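You operate a simulated robot arm through the tools that you are given. There is no shell and no other tool. Be economical: measure what you need, move in short steps, check, and stop when the job is done.

Carry out the task below with a simulated robot arm. There is one attempt and no reset: what you move stays moved.

JOB
Pack the bearing that the job card names with grease.
Fine: pump with the packer arm over the bearing, stop when grease shows all round, swing the arm clear and put the bearing in the yellow tray. Where these are worked on the way, their far stop is far enough and under half their travel is too little: packer arm.

The check looks at the end state, three seconds after you hand in, the way a careful person would. Anything else that was tipped, shoved, dropped, spilled or broken makes it a failure.

ROBOT AND FRAMES
A 7-joint arm with a two-finger parallel gripper, fixed in place. Base frame: the origin is at the foot of the arm, x ahead of it, y to its left, z up; the work surface is at about z = 0.88. Readings come in m, rad, newtons and seconds.
With the tool pointing down near the work surface it reaches from about 0.3 to 0.7 m from the base axis. Its first joint turns from -1.152 to 1.152 rad. Payload 1.57 kg.
The TCP is the grasp point between the finger pads, 0.03 m short of the fingertips. In the tool frame z runs along the fingers and y along their closing line. Largest opening 0.11 m; finger width 0.024, thickness 0.012; the body of the gripper, 0.048 by 0.112 m, starts 0.078 m behind the TCP.
Orientation is that of the tool frame in the base frame, as a unit quaternion [w, x, y, z]. With the fingers straight down and closing along the base's y, the tool's x points along the base's -x, its y along +y and its z along -z.

CONTROLS
- The arm moves only by the tool servo_tool. Its argument "series" is a list of rows, each an object (a shift or turn left out is 0, a gripper value left out holds the last) with "linear": the shift along the tool's x, y, z in units of 500 mm (1.0 is 500 mm), a list of three; "delta_rot": the turn, a rotation vector about the tool's x, y, z in units of 180 degrees (1.0 is 180 degrees), a list of three; "gripper": the gripper command, from -1 (shut) to 1 (fully open), values between in proportion. In form: [{"linear": [x, y, z], "delta_rot": [wx, wy, wz], "gripper": gripper}, ...]. A call has 1 to 12 rows; each row is the pose to reach, as a shift and turn from the pose commanded when the call began, along the tool's axes at that moment. A call with a number of a shift or a turn outside -1 to 1 is refused whole. A row lasts 0.2 s, in which the tool goes at most 0.05 m and 0.15 rad; a call with a longer step from one row to the next is refused whole, and so is a gripper value outside its range. Where a pose cannot be reached the arm comes as near as it can. A force on the tool above 90 N (or 10 N above the force at the start of the call, whichever is more), or a blocked arm, ends the call early, and 0.2 s more pass. The fingers move at their own pace (about 0.108 m/s each) and stop on an object; they squeeze with about 20 N. The grip force told is the motor's: it shows also when the fingers shut on nothing. Time passes only in rows, and 0.2 s behind the last, so rows that repeat a pose let the fingers close. The reply holds the time, the measured pose of the TCP, the force on the tool along the base axes, the opening and the grip force, in the units named above and with some noise, with the torque about the TCP (base axes, N m) and any sound that the robot's microphone picked up.
- Cameras (640 x 400 px; columns grow to the right, rows downward): "scene" is fixed at [0.1564, -0.3811, 1.4139]; the picture's right is [0.86, -0.51, 0.00], its down [-0.25, -0.42, -0.87] and it looks along [0.45, 0.75, -0.48] (base axes); focal length 253 px, centre (320, 200). "wrist" rides on the gripper at [0.07, 0.016, -0.141] in the tool frame; the picture's right is [-0.23, 0.97, 0.00], its down [-0.86, -0.20, -0.48] and it looks along [-0.47, -0.11, 0.88] (tool axes); focal length 222 px, centre (320, 200). There is no depth. A picture from a camera that has moved, and an enlarged one, comes with that camera's place and axes in the base frame and with its lens.
- capture(camera): a new picture of that camera. No time passes.
- enlarge(camera, box): a new picture of the part [left, top, right, bottom] of that camera's present view, enlarged. No time passes.
- sign_off(): hands the job in; it is judged then, once.

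Work in short steps. Places have to be worked out from the pictures, the camera data and where the tool is seen: move nearer, look again, correct. Check each grasp and each placing, and mend what went wrong. You have 120 turns and 76 pictures in all, those below and enlarged ones among them. Open the gripper and draw the arm clear of the work before you hand the job in, unless the task says otherwise; then end with one line.

The tools are called after ">>>" as a command line: name --argument value ..., lists and objects as JSON in quotes. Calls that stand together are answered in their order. servo_tool: Moves the arm, as the interface text tells. Its arguments: {"type":"object","properties":{"series":{"type":"array"}},"required":["series"]} The other tools are called the same way: capture (camera) takes a picture; enlarge (camera, box) takes an enlarged picture of a part of a camera's view; sign_off () hands the job in.

At the start:

```text
time_s: 0.0
tcp_pos: [0.3663, -0.1309, 1.2564]
tool_rot: [0.0, 0.001, 1.0, 0.0]
wrist_force: [0.2, -0.2, -0.2]
wrist_torque: [0.01, 0.0, 0.01]
gripper_width: 0.1101
gripper_force: 0.0
```

scene: 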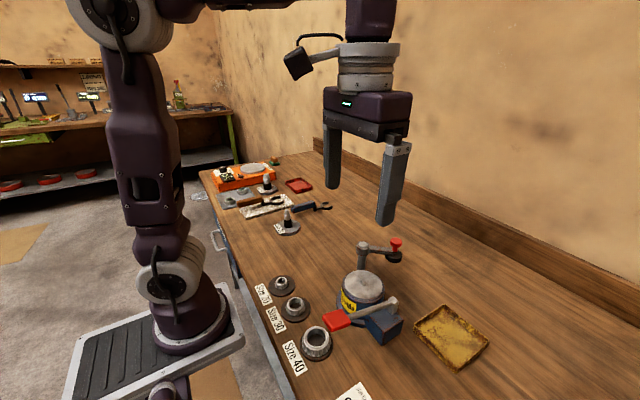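
wrist: 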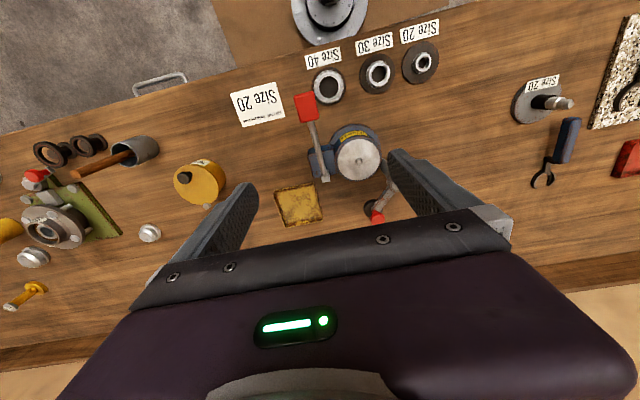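

The card near the front seems to say "Size 20". I enlarge it and the work area to identify things.

>>> enlarge --camera "wrist" --box '[220, 10, 460, 160]'

>>> enlarge --camera "scene" --box '[240, 220, 500, 400]'

>>> enlarge --camera "wrist" --box '[260, 90, 420, 240]'

```text
2.67 times, centred on (340, 85) of wrist
camera zoom: at [0.2955, -0.1158, 1.3983], right [0.23, 0.97, 0.0], down [0.86, -0.2, 0.48], along [0.47, -0.11, -0.88], focal length 592 px, centre (267, 507)
```

zoom: 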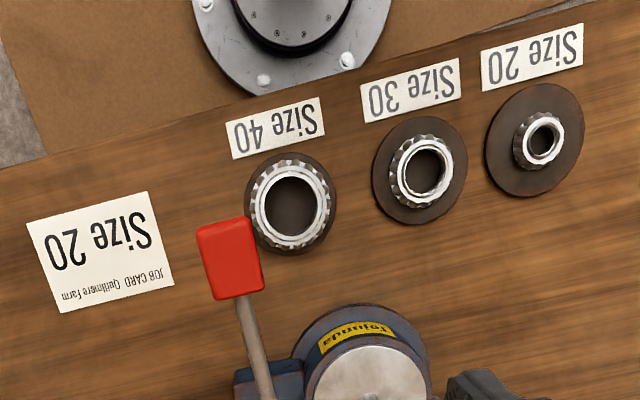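

```text
2.22 times, centred on (370, 310) of scene
camera zoom: at [0.1564, -0.3811, 1.4139], right [0.86, -0.51, 0.0], down [-0.25, -0.42, -0.87], along [0.45, 0.75, -0.48], focal length 562 px, centre (209, -44)
```

zoom: 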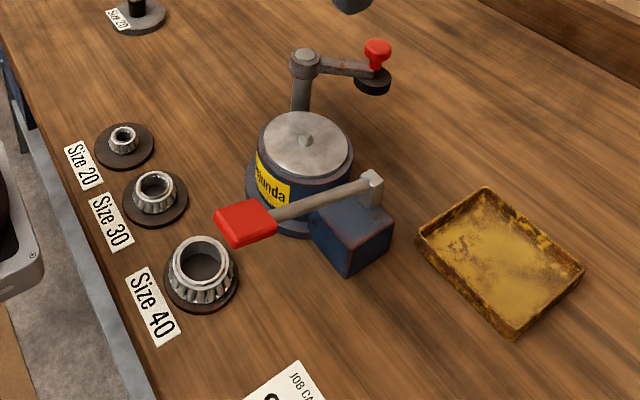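

```text
2.67 times, centred on (340, 165) of wrist
camera zoom: at [0.2955, -0.1158, 1.3983], right [0.23, 0.97, 0.0], down [0.86, -0.2, 0.48], along [0.47, -0.11, -0.88], focal length 592 px, centre (267, 293)
```

zoom: 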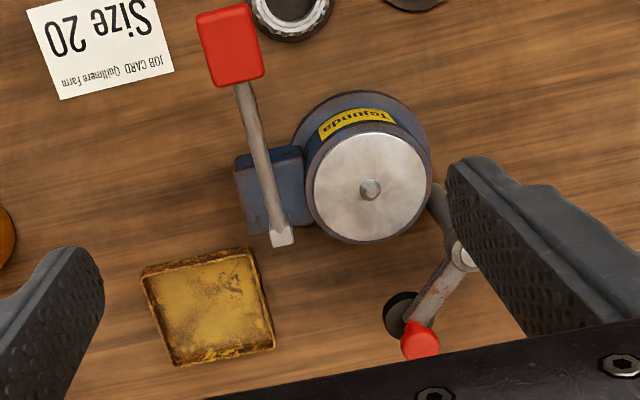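

The card says Size 20. I check the other "Size 20" items on the bench and look for cones or instructions.

>>> enlarge --camera "scene" --box '[190, 150, 350, 250]'

>>> enlarge --camera "scene" --box '[310, 230, 430, 350]'

>>> enlarge --camera "scene" --box '[245, 265, 345, 375]'

```text
4.00 times, centred on (270, 200) of scene
camera zoom: at [0.1564, -0.3811, 1.4139], right [0.86, -0.51, 0.0], down [-0.25, -0.42, -0.87], along [0.45, 0.75, -0.48], focal length 1012 px, centre (520, 200)
```

zoom: 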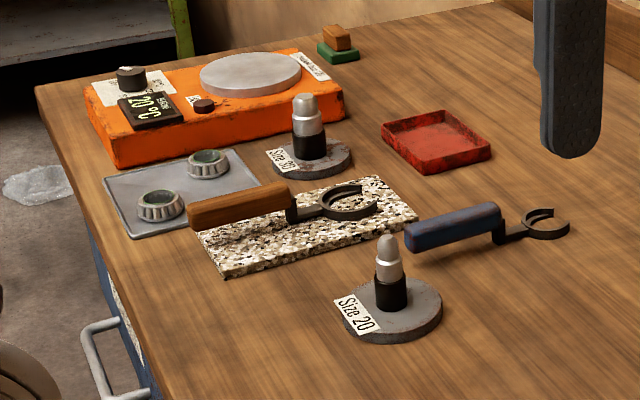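

```text
3.33 times, centred on (370, 290) of scene
camera zoom: at [0.1564, -0.3811, 1.4139], right [0.86, -0.51, 0.0], down [-0.25, -0.42, -0.87], along [0.45, 0.75, -0.48], focal length 844 px, centre (153, -100)
```

zoom: 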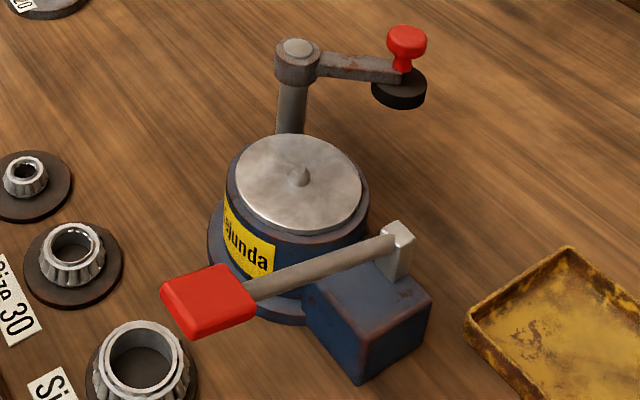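

```text
3.64 times, centred on (295, 320) of scene
camera zoom: at [0.1564, -0.3811, 1.4139], right [0.86, -0.51, 0.0], down [-0.25, -0.42, -0.87], along [0.45, 0.75, -0.48], focal length 920 px, centre (411, -236)
```

zoom: 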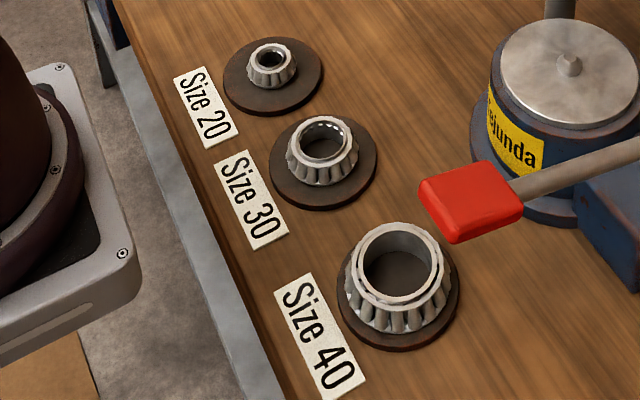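

Fixtures located roughly: Size 20 bearing near (0.313, 0.075), packer disc near (0.46, -0.07, 0.947). I move above the bearing to look closer.

>>> servo_tool --series '[{"linear": [0.018, 0.069, 0.06]}, {"linear": [0.036, 0.137, 0.12]}, {"linear": [0.054, 0.206, 0.18]}, {"linear": [0.072, 0.275, 0.24]}, {"linear": [0.09, 0.343, 0.3]}, {"linear": [0.108, 0.412, 0.35]}, {"linear": [0.108, 0.412, 0.392]}]'

>>> capture --camera "wrist"

>>> enlarge --camera "scene" --box '[230, 200, 420, 340]'

```text
time_s: 1.6
tcp_pos: [0.3114, 0.0761, 1.0606]
tool_rot: [0.0, 0.0, 1.0, 0.0]
wrist_force: [-1.0, 0.2, 0.7]
wrist_torque: [-0.01, 0.01, -0.02]
gripper_width: 0.1099
gripper_force: 0.1
```

```text
67 pictures are left
camera wrist: at [0.2416, 0.0907, 1.2022], right [0.23, 0.97, 0.0], down [0.85, -0.2, 0.48], along [0.47, -0.11, -0.88], focal length 222 px, centre (320, 200)
```

wrist: 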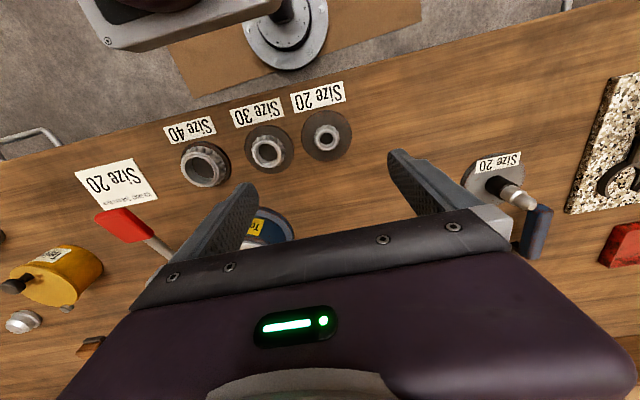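

```text
2.86 times, centred on (325, 270) of scene
camera zoom: at [0.1564, -0.3811, 1.4139], right [0.86, -0.51, 0.0], down [-0.25, -0.42, -0.87], along [0.45, 0.75, -0.48], focal length 723 px, centre (306, 0)
```

zoom: 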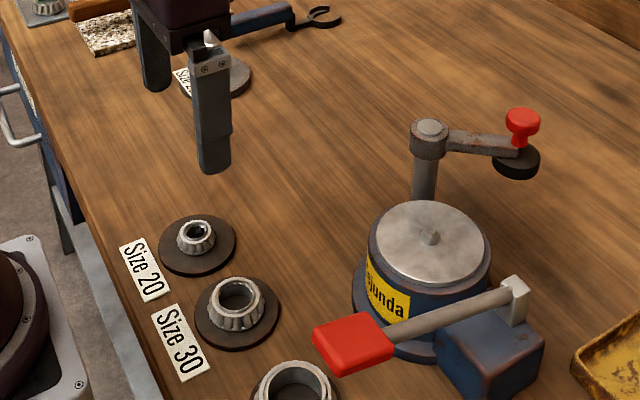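

Bearing is near (0.314, 0.083, 0.9). Before grasping I get a better-placed view of the packer, its post and arm.

>>> servo_tool --series '[{"linear": [-0.043, -0.035, -0.07]}, {"linear": [-0.086, -0.07, -0.14]}, {"linear": [-0.129, -0.106, -0.21]}, {"linear": [-0.172, -0.141, -0.27]}, {"linear": [-0.215, -0.177, -0.33]}, {"linear": [-0.258, -0.212, -0.378]}]'

>>> enlarge --camera "wrist" --box '[200, 60, 424, 220]'

```text
time_s: 3.0
tcp_pos: [0.4406, -0.0301, 1.252]
tool_rot: [0.0, 0.001, 1.0, -0.001]
wrist_force: [0.3, -0.8, 0.2]
wrist_torque: [0.06, 0.01, -0.01]
gripper_width: 0.1102
gripper_force: 0.1
```

```text
2.50 times, centred on (312, 140) of wrist
camera zoom: at [0.3704, -0.0153, 1.3933], right [0.23, 0.97, 0.0], down [0.86, -0.2, 0.48], along [0.47, -0.11, -0.88], focal length 555 px, centre (340, 350)
```

zoom: 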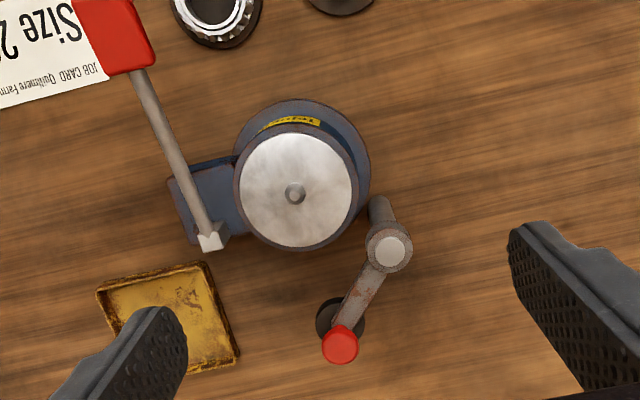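

The arm's post is near (0.506, -0.010), knob (0.563, -0.06, ~1.03), disc (0.460, -0.072, 0.947); pump handle (0.334, -0.145, 1.01) hinged at (0.478, -0.146, 0.97). Now I go above the Size 20 bearing with a reduced opening.

>>> servo_tool --series '[{"linear": [0.036, 0.032, 0.07], "gripper": 0.09}, {"linear": [0.073, 0.065, 0.14]}, {"linear": [0.109, 0.097, 0.21]}, {"linear": [0.145, 0.129, 0.28]}, {"linear": [0.181, 0.161, 0.35]}, {"linear": [0.218, 0.194, 0.42]}, {"linear": [0.254, 0.226, 0.48]}, {"linear": [0.254, 0.226, 0.5]}]'

>>> enlarge --camera "wrist" --box '[220, 90, 420, 220]'

>>> enlarge --camera "scene" --box '[240, 235, 340, 315]'

```text
time_s: 4.8
tcp_pos: [0.3128, 0.0822, 0.9998]
tool_rot: [0.001, 0.0, 1.0, 0.0]
wrist_force: [0.4, -0.5, 0.1]
wrist_torque: [-0.03, 0.04, 0.02]
gripper_width: 0.0601
gripper_force: 0.1
```

```text
3.08 times, centred on (320, 155) of wrist
camera zoom: at [0.2425, 0.0971, 1.1404], right [0.23, 0.97, 0.0], down [0.85, -0.2, 0.48], along [0.47, -0.11, -0.88], focal length 684 px, centre (320, 338)
```

zoom: 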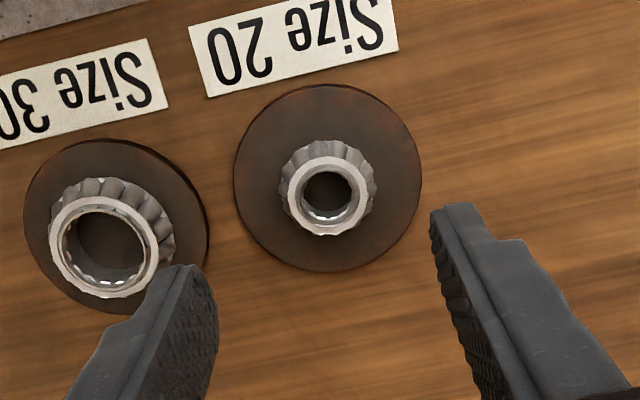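

```text
5.00 times, centred on (290, 275) of scene
camera zoom: at [0.1564, -0.3811, 1.4139], right [0.86, -0.51, 0.0], down [-0.25, -0.42, -0.87], along [0.45, 0.75, -0.48], focal length 1265 px, centre (470, -175)
```

zoom: 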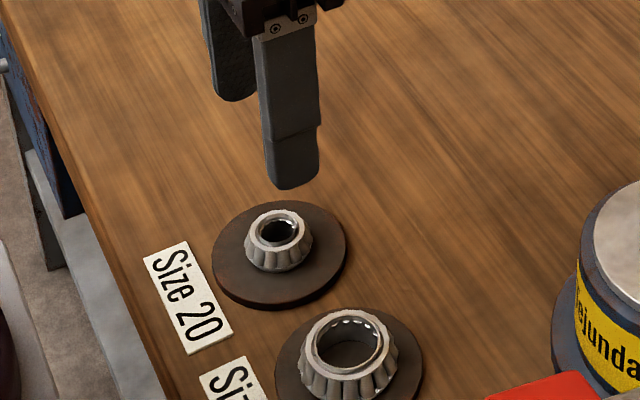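

Bearing centre is about (0.311, 0.0835), flaring to ~36 mm at the bottom. I descend with tips just above the plate.

>>> servo_tool --series '[{"linear": [0.0036, 0.0026, 0.06]}, {"linear": [0.0036, 0.0026, 0.11]}, {"linear": [0.0036, 0.0026, 0.135]}, {"linear": [0.0036, 0.0026, 0.149]}]'

>>> enlarge --camera "wrist" --box '[220, 90, 420, 220]'

>>> enlarge --camera "scene" --box '[240, 235, 340, 315]'

```text
time_s: 5.8
tcp_pos: [0.3112, 0.0834, 0.9252]
tool_rot: [0.0, 0.0, 1.0, 0.0]
wrist_force: [-0.2, 0.3, 0.4]
wrist_torque: [-0.01, 0.0, -0.02]
gripper_width: 0.0603
gripper_force: 0.1
```

```text
3.08 times, centred on (320, 155) of wrist
camera zoom: at [0.2414, 0.0975, 1.0665], right [0.23, 0.97, 0.0], down [0.85, -0.2, 0.48], along [0.47, -0.11, -0.88], focal length 684 px, centre (320, 338)
```

zoom: 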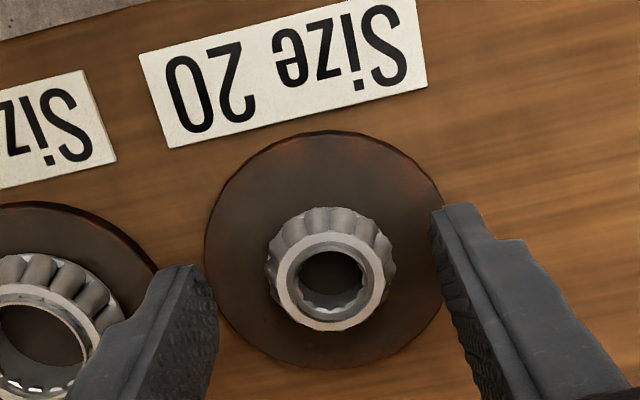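

```text
5.00 times, centred on (290, 275) of scene
camera zoom: at [0.1564, -0.3811, 1.4139], right [0.86, -0.51, 0.0], down [-0.25, -0.42, -0.87], along [0.45, 0.75, -0.48], focal length 1265 px, centre (470, -175)
```

zoom: 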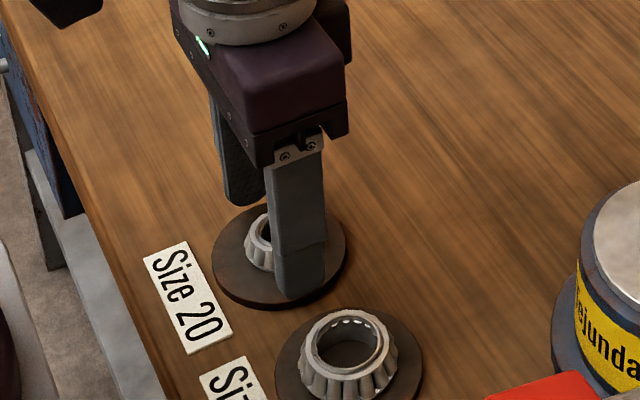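

Aligned with the bearing. Closing the fingers.

>>> servo_tool --series '[{"gripper": -1}, {"gripper": -1}, {"gripper": -1}, {"gripper": -1}]'

>>> enlarge --camera "wrist" --box '[220, 90, 420, 220]'

```text
time_s: 6.8
tcp_pos: [0.312, 0.083, 0.9264]
tool_rot: [0.001, 0.0, 1.0, 0.0]
wrist_force: [-0.6, 0.1, 0.1]
wrist_torque: [0.0, 0.01, 0.0]
gripper_width: 0.0327
gripper_force: 20.7
```

```text
3.08 times, centred on (320, 155) of wrist
camera zoom: at [0.2415, 0.0975, 1.0668], right [0.23, 0.97, 0.0], down [0.86, -0.2, 0.48], along [0.47, -0.11, -0.88], focal length 684 px, centre (320, 338)
```

zoom: 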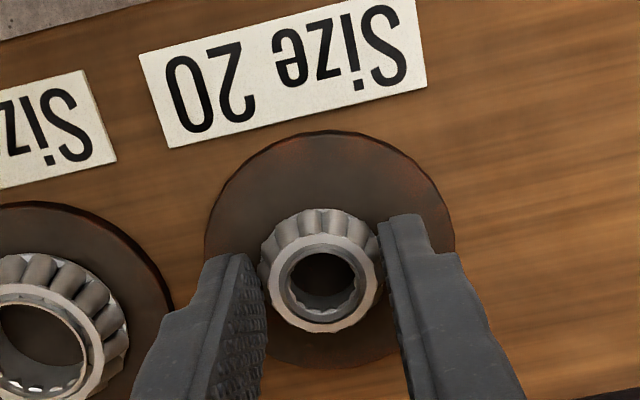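

Gripped at 33 mm. Lifting 10 cm gently.

>>> servo_tool --series '[{"linear": [0, 0, -0.03]}, {"linear": [0, 0, -0.08]}, {"linear": [0, 0, -0.14]}, {"linear": [0, 0, -0.2]}]'

>>> enlarge --camera "wrist" --box '[220, 90, 420, 220]'

>>> enlarge --camera "scene" --box '[230, 200, 350, 300]'

```text
time_s: 7.8
tcp_pos: [0.3124, 0.0837, 1.0233]
tool_rot: [0.0, 0.0, 1.0, 0.0]
wrist_force: [-0.5, 0.1, -1.2]
wrist_torque: [-0.02, -0.02, -0.02]
gripper_width: 0.0328
gripper_force: 20.2
```

```text
3.08 times, centred on (320, 155) of wrist
camera zoom: at [0.2424, 0.0986, 1.1651], right [0.23, 0.97, 0.0], down [0.86, -0.2, 0.48], along [0.47, -0.11, -0.88], focal length 684 px, centre (320, 338)
```

zoom: 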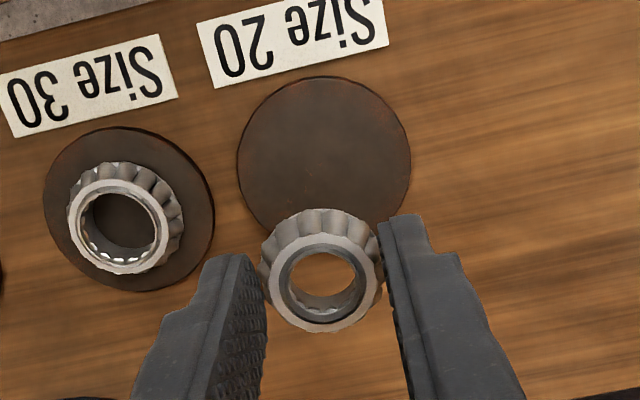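

```text
4.00 times, centred on (290, 250) of scene
camera zoom: at [0.1564, -0.3811, 1.4139], right [0.86, -0.51, 0.0], down [-0.25, -0.42, -0.87], along [0.45, 0.75, -0.48], focal length 1012 px, centre (440, 0)
```

zoom: 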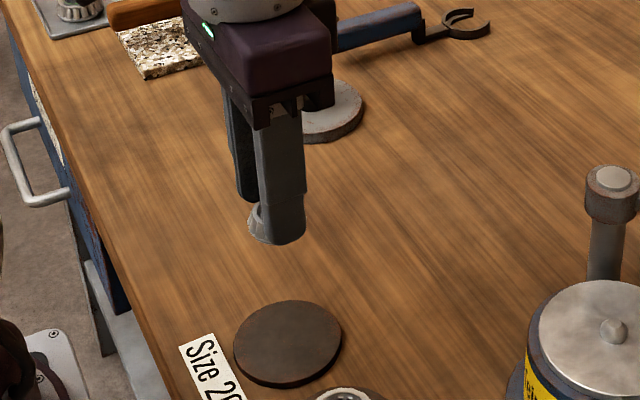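

Bearing lifted level. Moving to above the packer disc at z 1.07.

>>> servo_tool --series '[{"linear": [0, 0, -0.06]}, {"linear": [-0.05, -0.052, -0.094]}, {"linear": [-0.1, -0.104, -0.094]}, {"linear": [-0.15, -0.156, -0.094]}, {"linear": [-0.2, -0.208, -0.094]}, {"linear": [-0.25, -0.26, -0.094]}, {"linear": [-0.296, -0.311, -0.094]}, {"linear": [-0.296, -0.311, -0.094]}]'

>>> enlarge --camera "wrist" --box '[220, 90, 420, 220]'

>>> enlarge --camera "scene" --box '[300, 210, 440, 330]'

```text
time_s: 9.6
tcp_pos: [0.4618, -0.0716, 1.0736]
tool_rot: [0.0, 0.0, 1.0, -0.001]
wrist_force: [-0.4, -0.6, -0.4]
wrist_torque: [0.0, -0.01, -0.03]
gripper_width: 0.0329
gripper_force: 19.9
```

```text
3.08 times, centred on (320, 155) of wrist
camera zoom: at [0.3909, -0.0571, 1.2141], right [0.23, 0.97, 0.0], down [0.86, -0.2, 0.48], along [0.47, -0.11, -0.88], focal length 684 px, centre (320, 338)
```

zoom: 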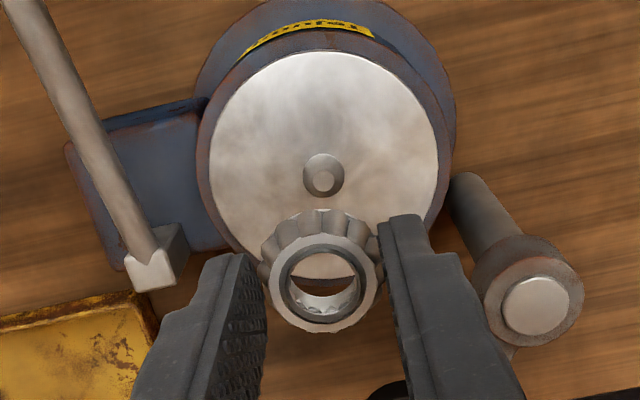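

```text
3.33 times, centred on (370, 270) of scene
camera zoom: at [0.1564, -0.3811, 1.4139], right [0.86, -0.51, 0.0], down [-0.25, -0.42, -0.87], along [0.45, 0.75, -0.48], focal length 844 px, centre (153, -33)
```

zoom: 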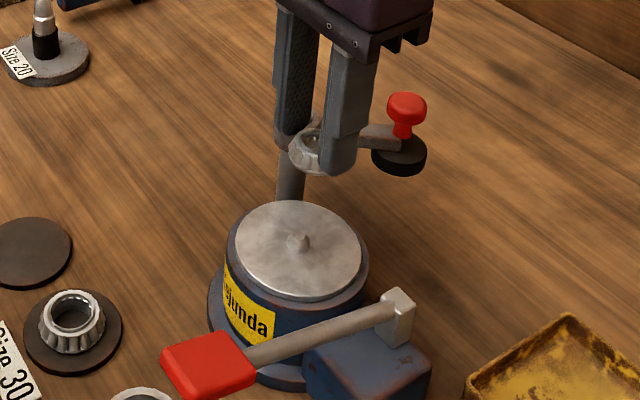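

Disc centre refines to (0.463, -0.073) with a conical nipple; I shift by (+2, -1) mm and descend to z 1.005, then look again.

>>> servo_tool --series '[{"linear": [-0.0044, -0.002, 0.04]}, {"linear": [-0.0044, -0.002, 0.08]}, {"linear": [-0.0044, -0.002, 0.12]}, {"linear": [-0.0044, -0.002, 0.137]}]'

>>> enlarge --camera "wrist" --box '[220, 90, 420, 220]'

>>> enlarge --camera "scene" --box '[320, 230, 420, 310]'

```text
time_s: 10.6
tcp_pos: [0.4625, -0.0731, 1.0025]
tool_rot: [0.001, 0.0, 1.0, -0.001]
wrist_force: [-0.5, 0.4, -1.2]
wrist_torque: [0.01, 0.03, 0.02]
gripper_width: 0.033
gripper_force: 19.7
```

```text
3.08 times, centred on (320, 155) of wrist
camera zoom: at [0.3918, -0.0582, 1.1445], right [0.23, 0.97, 0.0], down [0.85, -0.2, 0.48], along [0.47, -0.11, -0.88], focal length 684 px, centre (320, 338)
```

zoom: 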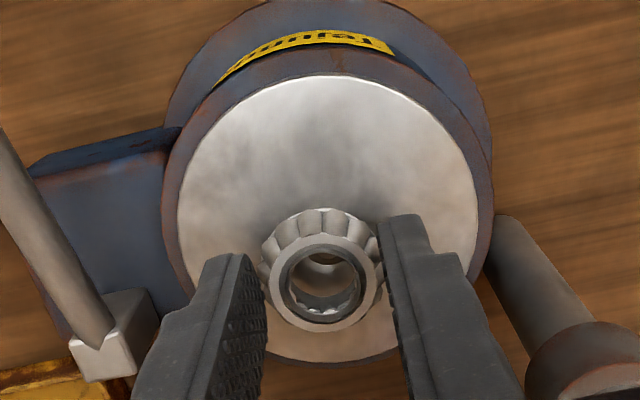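

```text
5.00 times, centred on (370, 270) of scene
camera zoom: at [0.1564, -0.3811, 1.4139], right [0.86, -0.51, 0.0], down [-0.25, -0.42, -0.87], along [0.45, 0.75, -0.48], focal length 1265 px, centre (70, -150)
```

zoom: 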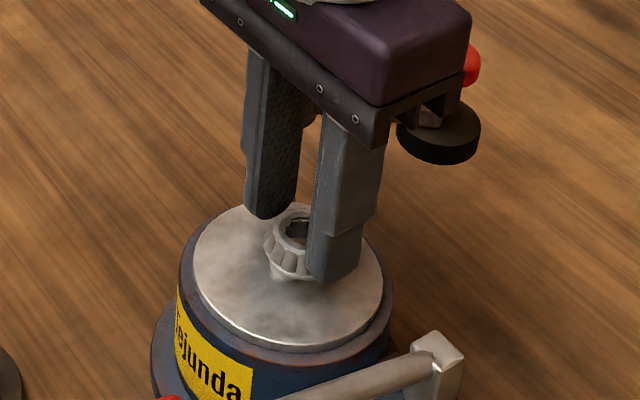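

Nipple is under the bore. I descend in small steps and watch the force for contact.

>>> servo_tool --series '[{"linear": [-0.002, 0, 0.01]}, {"linear": [-0.002, 0, 0.02]}, {"linear": [-0.002, 0, 0.026]}, {"linear": [-0.002, 0, 0.032]}]'

>>> enlarge --camera "wrist" --box '[270, 130, 370, 200]'

>>> enlarge --camera "scene" --box '[335, 250, 415, 310]'

```text
time_s: 11.6
tcp_pos: [0.4644, -0.0717, 0.9892]
tool_rot: [0.001, 0.0, 1.0, -0.002]
wrist_force: [1.6, -1.6, 27.8]
wrist_torque: [-0.05, -0.1, -0.01]
gripper_width: 0.0353
gripper_force: 19.8
```

```text
5.71 times, centred on (320, 165) of wrist
camera zoom: at [0.3934, -0.0579, 1.1298], right [0.23, 0.97, 0.0], down [0.85, -0.2, 0.48], along [0.47, -0.11, -0.88], focal length 1269 px, centre (320, 400)
```

zoom: 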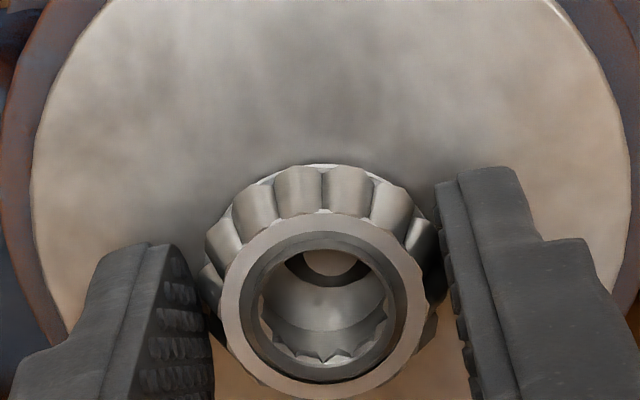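

```text
6.67 times, centred on (375, 280) of scene
camera zoom: at [0.156, -0.3811, 1.414], right [0.86, -0.51, 0.0], down [-0.25, -0.42, -0.87], along [0.45, 0.75, -0.48], focal length 1687 px, centre (-47, -333)
```

zoom: 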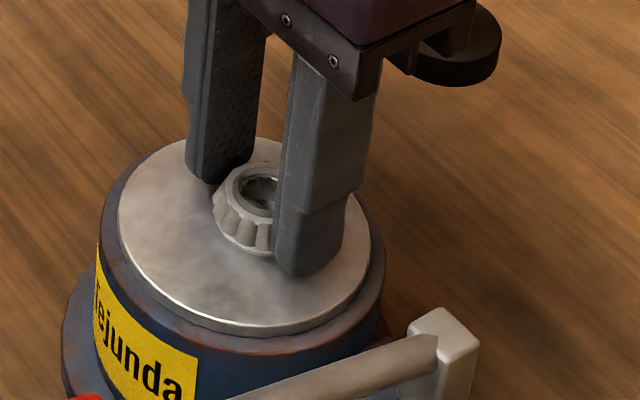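

Contact: 28 N and bearing pressed on the disc. I ease the push off by 3 mm and open slightly to release.

>>> servo_tool --series '[{"linear": [0, 0, -0.004]}, {"linear": [0, 0, -0.004], "gripper": -0.1}, {"linear": [0, 0, -0.004]}, {"linear": [0, 0, -0.004]}]'

>>> enlarge --camera "wrist" --box '[270, 130, 370, 200]'

>>> enlarge --camera "scene" --box '[335, 250, 415, 310]'

```text
time_s: 12.6
tcp_pos: [0.4631, -0.0725, 0.9885]
tool_rot: [0.0, -0.001, 1.0, -0.001]
wrist_force: [0.8, 0.3, -0.4]
wrist_torque: [0.0, 0.0, 0.02]
gripper_width: 0.0496
gripper_force: 0.1
```

```text
5.71 times, centred on (320, 165) of wrist
camera zoom: at [0.3928, -0.0576, 1.1309], right [0.23, 0.97, 0.0], down [0.86, -0.2, 0.48], along [0.47, -0.11, -0.88], focal length 1269 px, centre (320, 400)
```

zoom: 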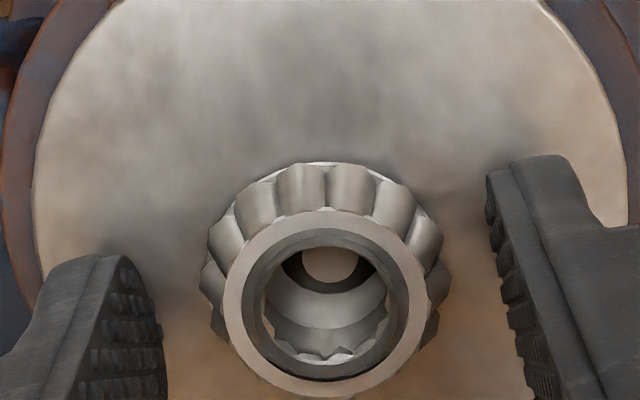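

```text
6.67 times, centred on (375, 280) of scene
camera zoom: at [0.1564, -0.3811, 1.4139], right [0.86, -0.51, 0.0], down [-0.25, -0.42, -0.87], along [0.45, 0.75, -0.48], focal length 1687 px, centre (-47, -333)
```

zoom: 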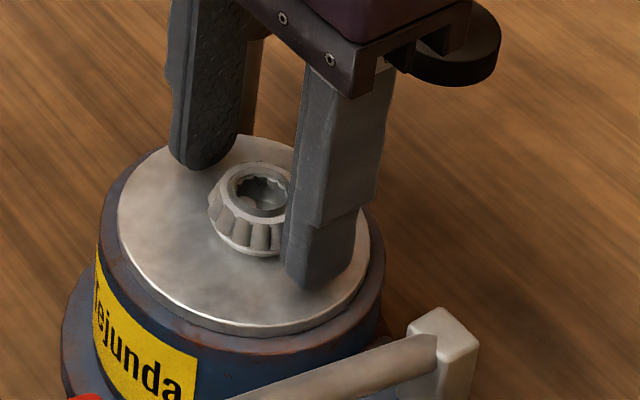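

Bearing sits level on the disc, over the nipple. Raising straight up and looking.

>>> servo_tool --series '[{"linear": [0, 0, -0.04]}, {"linear": [0, 0, -0.1]}, {"linear": [0, 0, -0.2]}, {"linear": [0, 0, -0.3]}, {"linear": [0, 0, -0.38]}]'

>>> enlarge --camera "wrist" --box '[220, 90, 420, 220]'

>>> enlarge --camera "scene" --box '[320, 220, 440, 320]'

```text
time_s: 13.8
tcp_pos: [0.4636, -0.0721, 1.1832]
tool_rot: [0.001, 0.001, 1.0, -0.001]
wrist_force: [-0.2, -1.2, -0.1]
wrist_torque: [0.01, -0.01, 0.03]
gripper_width: 0.0494
gripper_force: 0.0
```

```text
3.08 times, centred on (320, 155) of wrist
camera zoom: at [0.3933, -0.0577, 1.3228], right [0.23, 0.97, 0.0], down [0.86, -0.2, 0.48], along [0.47, -0.11, -0.88], focal length 684 px, centre (320, 338)
```

zoom: 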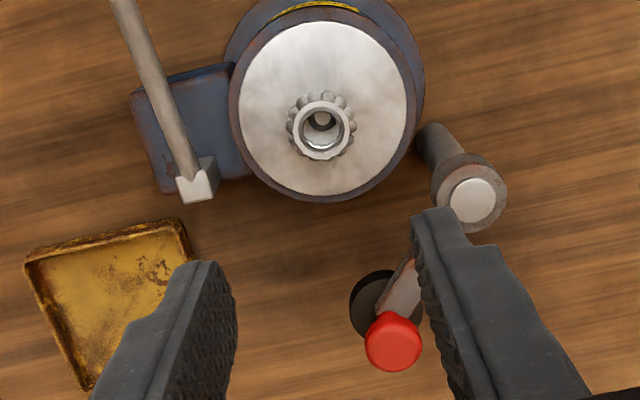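

```text
4.00 times, centred on (380, 270) of scene
camera zoom: at [0.1564, -0.3811, 1.4139], right [0.86, -0.51, 0.0], down [-0.25, -0.42, -0.87], along [0.45, 0.75, -0.48], focal length 1012 px, centre (80, -80)
```

zoom: 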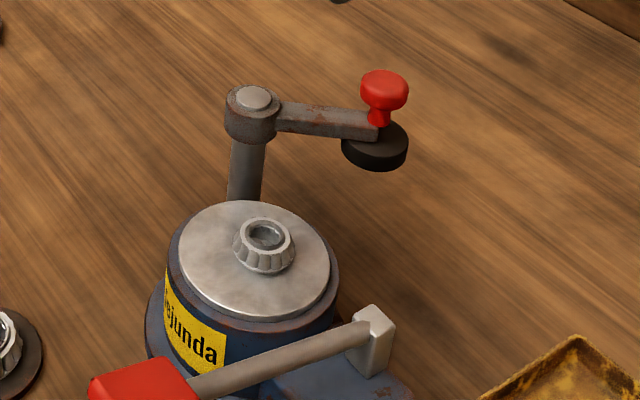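

Bearing is seated centrally. The arm pivots about (0.501, -0.012) with knob at (0.563, -0.059), top z≈1.03; it must swing ~85° clockwise. I'll cage the knob between the fingers: first yaw the tool 80° and hover above the knob.

>>> servo_tool --series '[{"linear": [-0.02, 0.003, 0.0], "delta_rot": [0, 0, 0.0444]}, {"linear": [-0.04, 0.005, 0.0], "delta_rot": [0, 0, 0.0888]}, {"linear": [-0.06, 0.008, 0.0], "delta_rot": [0, 0, 0.1332]}, {"linear": [-0.08, 0.01, 0.0], "delta_rot": [0, 0, 0.1776]}, {"linear": [-0.1, 0.013, 0.0], "delta_rot": [0, 0, 0.222]}, {"linear": [-0.12, 0.016, 0.0], "delta_rot": [0, 0, 0.2664]}, {"linear": [-0.14, 0.018, 0.0], "delta_rot": [0, 0, 0.3108]}, {"linear": [-0.16, 0.021, 0.03], "delta_rot": [0, 0, 0.3552]}, {"linear": [-0.18, 0.024, 0.08], "delta_rot": [0, 0, 0.3996]}, {"linear": [-0.2, 0.026, 0.126], "delta_rot": [0, 0, 0.4444], "gripper": -0.2}, {"linear": [-0.2, 0.026, 0.126], "delta_rot": [0, 0, 0.4444]}]'

>>> capture --camera "wrist"

>>> enlarge --camera "scene" --box '[320, 200, 460, 300]'

```text
time_s: 16.2
tcp_pos: [0.5646, -0.0574, 1.1176]
tool_rot: [0.001, 0.643, 0.766, -0.001]
wrist_force: [0.1, -0.5, 0.5]
wrist_torque: [-0.01, 0.0, 0.03]
gripper_width: 0.044
gripper_force: 0.1
```

```text
47 pictures are left
camera wrist: at [0.5674, 0.0124, 1.2581], right [1.0, -0.06, 0.0], down [-0.05, -0.88, 0.48], along [-0.03, -0.48, -0.88], focal length 222 px, centre (320, 200)
```

wrist: 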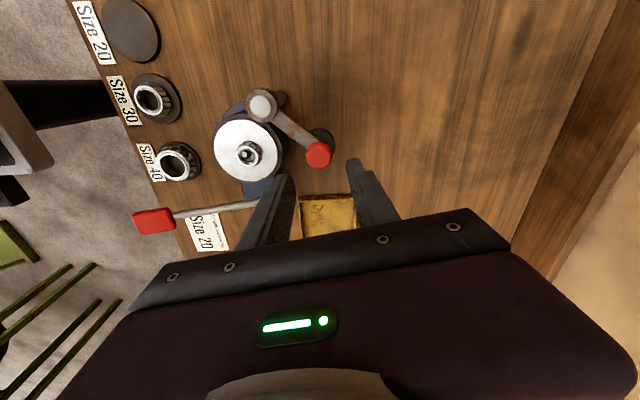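

```text
4.00 times, centred on (390, 250) of scene
camera zoom: at [0.1564, -0.3811, 1.4139], right [0.86, -0.51, 0.0], down [-0.25, -0.42, -0.87], along [0.45, 0.75, -0.48], focal length 1012 px, centre (40, 0)
```

zoom: 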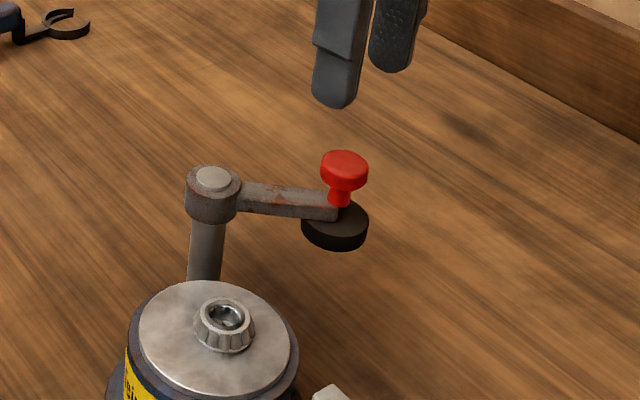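

Knob sits at about (0.562, -0.056). I lower so the fingers straddle the red knob head, tips staying above the arm beam.

>>> servo_tool --series '[{"linear": [0.0027, -0.0048, 0.06]}, {"linear": [0.0027, -0.0048, 0.11]}, {"linear": [0.0027, -0.0048, 0.135]}, {"linear": [0.0027, -0.0048, 0.149]}]'

>>> enlarge --camera "wrist" --box '[220, 80, 420, 220]'

>>> enlarge --camera "scene" --box '[350, 210, 450, 280]'

```text
time_s: 17.2
tcp_pos: [0.5609, -0.0577, 1.0428]
tool_rot: [0.0, 0.642, 0.766, 0.0]
wrist_force: [0.5, 0.0, -0.1]
wrist_torque: [-0.01, 0.03, -0.01]
gripper_width: 0.0438
gripper_force: 0.0
```

```text
2.86 times, centred on (320, 150) of wrist
camera zoom: at [0.5639, 0.0114, 1.1836], right [1.0, -0.05, 0.0], down [-0.05, -0.88, 0.48], along [-0.03, -0.48, -0.88], focal length 635 px, centre (320, 343)
```

zoom: 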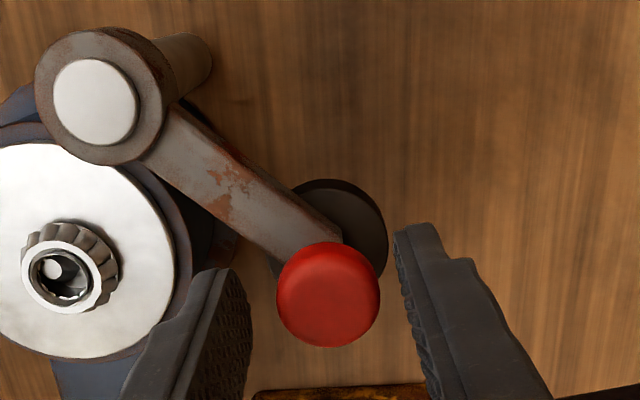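

```text
5.71 times, centred on (400, 245) of scene
camera zoom: at [0.1564, -0.3811, 1.4139], right [0.86, -0.51, 0.0], down [-0.25, -0.42, -0.87], along [0.45, 0.75, -0.48], focal length 1446 px, centre (-137, -57)
```

zoom: 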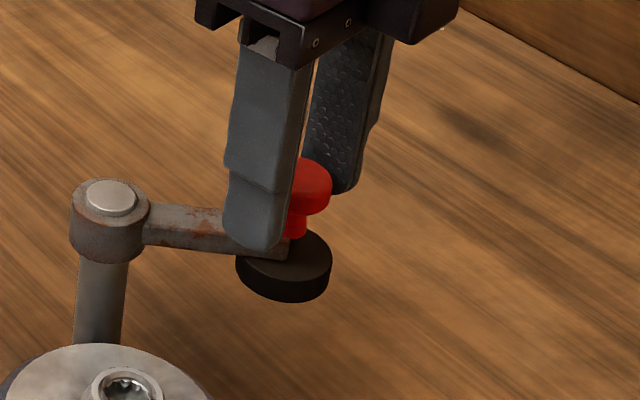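

Fingers straddle the knob well. Narrowing to ~34 mm and sweeping the first half of the arc.

>>> servo_tool --series '[{"gripper": -0.38}, {"linear": [-0.0162, -0.0163, 0]}, {"linear": [-0.0261, -0.0373, 0]}, {"linear": [-0.0329, -0.0599, 0]}, {"linear": [-0.0359, -0.0829, 0]}, {"linear": [-0.0352, -0.1064, 0]}]'

>>> enlarge --camera "wrist" --box '[220, 80, 420, 220]'

```text
time_s: 18.6
tcp_pos: [0.5102, -0.0856, 1.0418]
tool_rot: [0.0, 0.643, 0.766, 0.0]
wrist_force: [-0.5, -0.4, -0.8]
wrist_torque: [0.01, 0.02, 0.02]
gripper_width: 0.0348
gripper_force: 0.3
```

```text
2.86 times, centred on (320, 150) of wrist
camera zoom: at [0.5138, -0.0155, 1.1828], right [1.0, -0.05, 0.0], down [-0.05, -0.88, 0.48], along [-0.03, -0.48, -0.88], focal length 635 px, centre (320, 343)
```

zoom: 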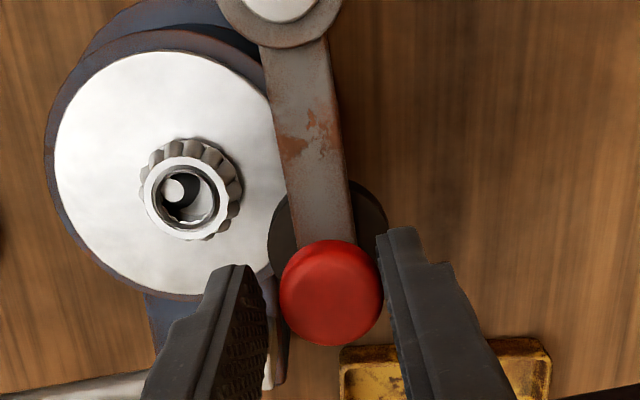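

The arm follows. Continuing the sweep to the stop over the bearing.

>>> servo_tool --series '[{"linear": [0.0042, -0.023, 0]}, {"linear": [0.012, -0.045, 0]}, {"linear": [0.0231, -0.0655, 0]}, {"linear": [0.034, -0.0801, 0]}, {"linear": [0.0446, -0.0916, 0]}, {"linear": [0.0563, -0.1017, 0]}]'

>>> enlarge --camera "wrist" --box '[220, 80, 420, 220]'

>>> enlarge --camera "scene" --box '[310, 220, 430, 320]'

```text
time_s: 20.0
tcp_pos: [0.4562, -0.0669, 1.0439]
tool_rot: [0.0, 0.643, 0.766, 0.0]
wrist_force: [0.6, -0.2, -0.7]
wrist_torque: [0.0, -0.01, -0.04]
gripper_width: 0.0347
gripper_force: 0.1
```

```text
2.86 times, centred on (320, 150) of wrist
camera zoom: at [0.459, 0.0027, 1.1844], right [1.0, -0.05, 0.0], down [-0.05, -0.88, 0.48], along [-0.03, -0.48, -0.88], focal length 635 px, centre (320, 343)
```

zoom: 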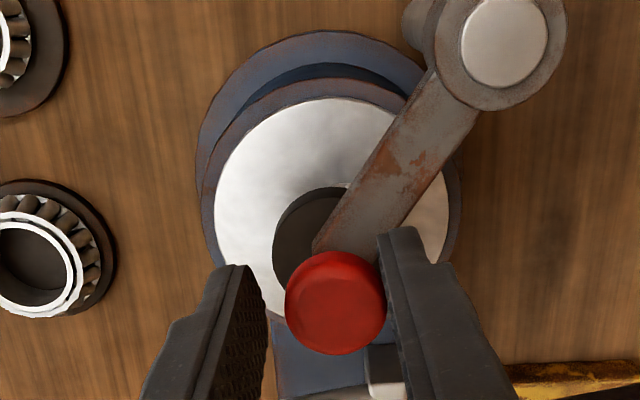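

```text
4.00 times, centred on (370, 270) of scene
camera zoom: at [0.1564, -0.3811, 1.4139], right [0.86, -0.51, 0.0], down [-0.25, -0.42, -0.87], along [0.45, 0.75, -0.48], focal length 1012 px, centre (120, -80)
```

zoom: 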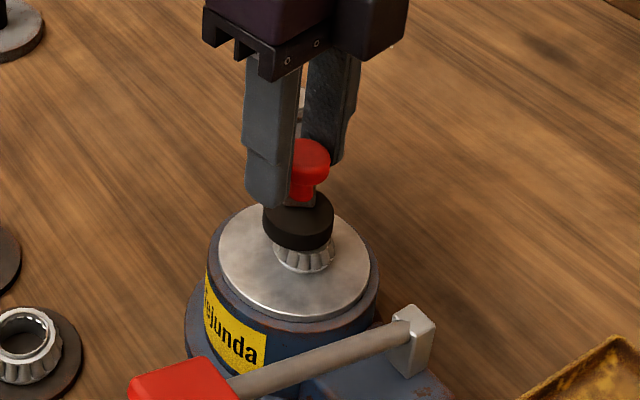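

The arm is near the bearing with no stop force felt. I zoom in to see how the pad sits over the bearing.

>>> enlarge --camera "scene" --box '[360, 260, 410, 295]'

```text
11.43 times, centred on (385, 278) of scene
camera zoom: at [0.1564, -0.3811, 1.4139], right [0.86, -0.51, 0.0], down [-0.25, -0.42, -0.87], along [0.45, 0.75, -0.48], focal length 2892 px, centre (-423, -686)
```

zoom: 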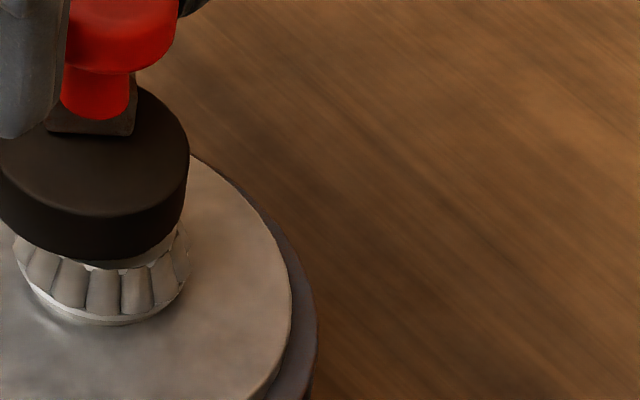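

The pad is about 4 mm past centre. I nudge the arm back a little with the other finger.

>>> servo_tool --series '[{"linear": [-0.009, 0.008, 0]}, {"linear": [-0.017, 0.0153, 0]}, {"linear": [-0.017, 0.0153, 0]}]'

>>> enlarge --camera "scene" --box '[350, 255, 410, 300]'

```text
time_s: 20.8
tcp_pos: [0.4651, -0.0734, 1.0426]
tool_rot: [0.0, 0.643, 0.766, 0.001]
wrist_force: [-0.6, -0.6, -0.1]
wrist_torque: [-0.02, 0.04, 0.01]
gripper_width: 0.0347
gripper_force: 0.6
```

```text
8.89 times, centred on (380, 278) of scene
camera zoom: at [0.1564, -0.3811, 1.4139], right [0.86, -0.51, 0.0], down [-0.25, -0.42, -0.87], along [0.45, 0.75, -0.48], focal length 2249 px, centre (-213, -489)
```

zoom: 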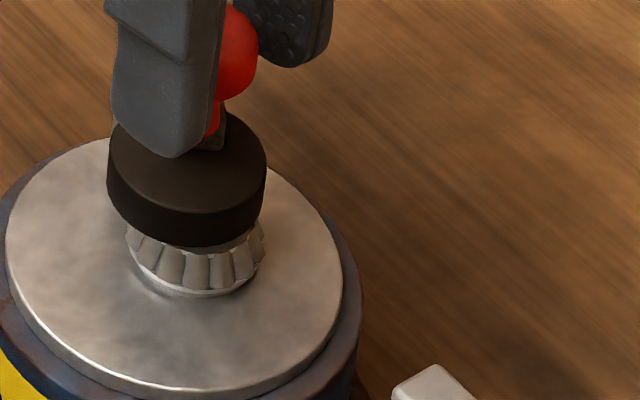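

Checking from the wrist view whether the knob followed.

>>> enlarge --camera "wrist" --box '[220, 80, 420, 220]'

```text
2.86 times, centred on (320, 150) of wrist
camera zoom: at [0.4683, -0.0045, 1.1839], right [1.0, -0.05, 0.0], down [-0.05, -0.88, 0.48], along [-0.03, -0.48, -0.88], focal length 635 px, centre (320, 343)
```

zoom: 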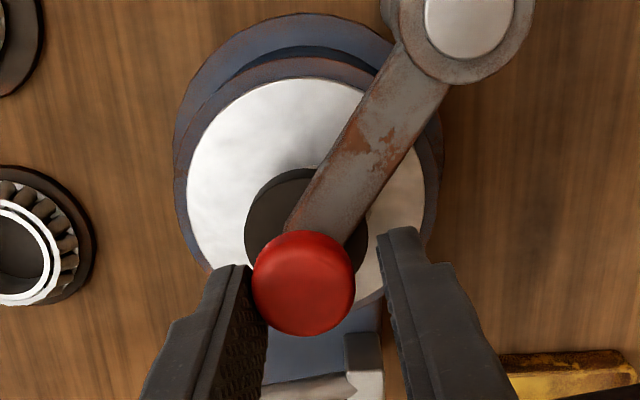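

The left finger just reached the knob; I nudge 3.5 mm more.

>>> servo_tool --series '[{"linear": [-0.004, 0.004, 0]}, {"linear": [-0.006, 0.007, 0]}, {"linear": [-0.006, 0.007, 0]}]'

>>> enlarge --camera "scene" --box '[350, 255, 410, 300]'

```text
time_s: 21.6
tcp_pos: [0.4695, -0.0771, 1.0427]
tool_rot: [0.0, 0.643, 0.766, 0.0]
wrist_force: [-0.6, 0.0, 0.5]
wrist_torque: [-0.01, 0.0, 0.0]
gripper_width: 0.0348
gripper_force: 0.3
```

```text
8.89 times, centred on (380, 278) of scene
camera zoom: at [0.1564, -0.3811, 1.4139], right [0.86, -0.51, 0.0], down [-0.25, -0.42, -0.87], along [0.45, 0.75, -0.48], focal length 2249 px, centre (-213, -489)
```

zoom: 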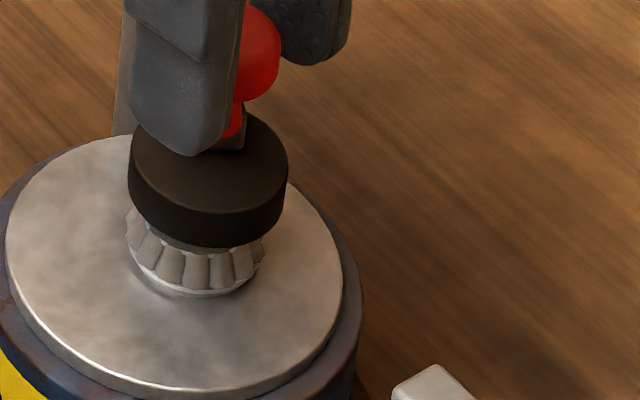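

Pad is now centred over the bearing. I lift off, turn back, close the fingers and go above the red pump handle.

>>> servo_tool --series '[{"linear": [0, 0, -0.08]}, {"linear": [0, 0, -0.16]}, {"linear": [-0.009, -0.028, -0.16], "delta_rot": [0, 0, -0.0445], "gripper": -1}, {"linear": [-0.018, -0.056, -0.16], "delta_rot": [0, 0, -0.089]}, {"linear": [-0.027, -0.084, -0.16], "delta_rot": [0, 0, -0.1333]}, {"linear": [-0.036, -0.112, -0.16], "delta_rot": [0, 0, -0.1778]}, {"linear": [-0.045, -0.14, -0.16], "delta_rot": [0, 0, -0.2222]}, {"linear": [-0.054, -0.168, -0.16], "delta_rot": [0, 0, -0.2667]}, {"linear": [-0.063, -0.196, -0.16], "delta_rot": [0, 0, -0.3111]}, {"linear": [-0.072, -0.224, -0.16], "delta_rot": [0, 0, -0.3556]}, {"linear": [-0.081, -0.252, -0.16], "delta_rot": [0, 0, -0.4]}, {"linear": [-0.089, -0.279, -0.16], "delta_rot": [0, 0, -0.4444]}]'

>>> capture --camera "wrist"

>>> enlarge --camera "scene" --box '[290, 230, 450, 350]'

```text
time_s: 24.2
tcp_pos: [0.3403, -0.1439, 1.1239]
tool_rot: [0.0, 0.0, 1.0, 0.0]
wrist_force: [0.5, -0.1, -0.1]
wrist_torque: [-0.01, 0.02, 0.0]
gripper_width: 0.0002
gripper_force: 20.2
```

```text
36 pictures are left
camera wrist: at [0.2691, -0.1295, 1.2644], right [0.23, 0.97, 0.0], down [0.86, -0.2, 0.48], along [0.47, -0.11, -0.88], focal length 222 px, centre (320, 200)
```

wrist: 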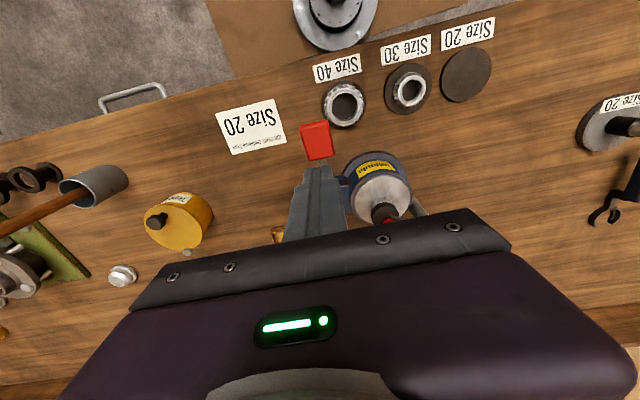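

```text
3.33 times, centred on (370, 290) of scene
camera zoom: at [0.1564, -0.3811, 1.4139], right [0.86, -0.51, 0.0], down [-0.25, -0.42, -0.87], along [0.45, 0.75, -0.48], focal length 844 px, centre (153, -100)
```

zoom: 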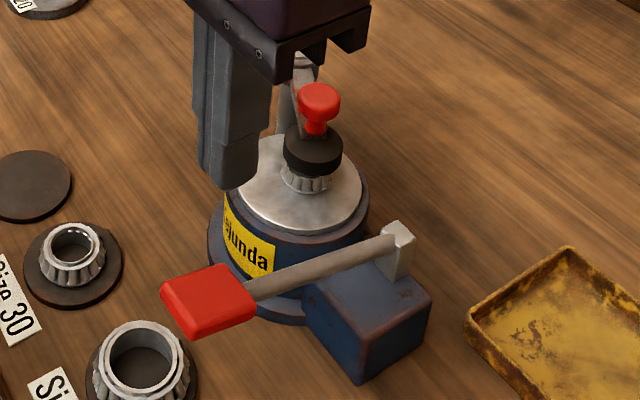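

Handle head centre is about (0.329, -0.147, 1.01). I lower the closed fingers to just above it, then press down gradually.

>>> servo_tool --series '[{"linear": [0.016, -0.006, 0.06]}, {"linear": [0.016, -0.006, 0.128]}, {"linear": [0.016, -0.006, 0.148]}, {"linear": [0.016, -0.006, 0.168]}, {"linear": [0.016, -0.006, 0.188]}]'

>>> enlarge --camera "scene" --box '[290, 250, 450, 360]'

```text
time_s: 25.4
tcp_pos: [0.3316, -0.1452, 1.0272]
tool_rot: [0.0, 0.001, 1.0, 0.0]
wrist_force: [-0.8, -1.1, 1.6]
wrist_torque: [-0.02, 0.08, 0.0]
gripper_width: 0.0001
gripper_force: 20.6
```

```text
3.64 times, centred on (370, 305) of scene
camera zoom: at [0.1563, -0.3811, 1.4139], right [0.86, -0.51, 0.0], down [-0.25, -0.42, -0.87], along [0.45, 0.75, -0.48], focal length 920 px, centre (138, -182)
```

zoom: 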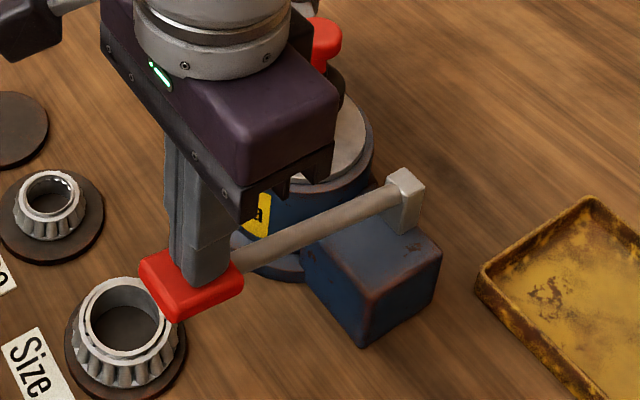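

Light contact; the handle is moving. Continue pressing down.

>>> servo_tool --series '[{"linear": [0, 0, 0.02]}, {"linear": [0, 0, 0.04]}, {"linear": [0, 0, 0.06]}, {"linear": [0, 0, 0.08]}]'

>>> enlarge --camera "scene" --box '[290, 250, 450, 360]'

```text
time_s: 26.4
tcp_pos: [0.3299, -0.1464, 0.9888]
tool_rot: [0.0, 0.0, 1.0, 0.0]
wrist_force: [-4.5, -3.2, 4.2]
wrist_torque: [-0.07, 0.07, -0.03]
gripper_width: 0.0
gripper_force: 19.6
```

```text
3.64 times, centred on (370, 305) of scene
camera zoom: at [0.1562, -0.3812, 1.4139], right [0.86, -0.51, 0.0], down [-0.25, -0.42, -0.87], along [0.45, 0.75, -0.48], focal length 920 px, centre (138, -182)
```

zoom: 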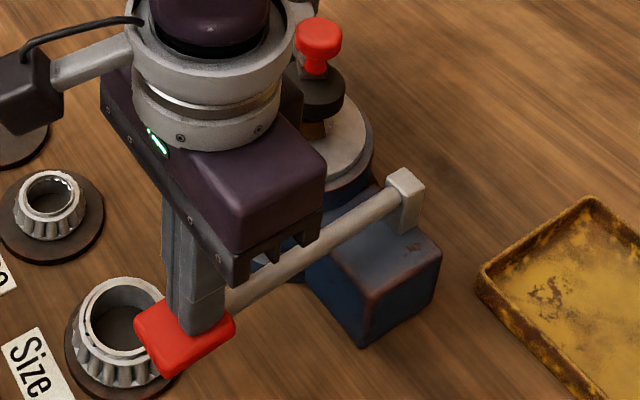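

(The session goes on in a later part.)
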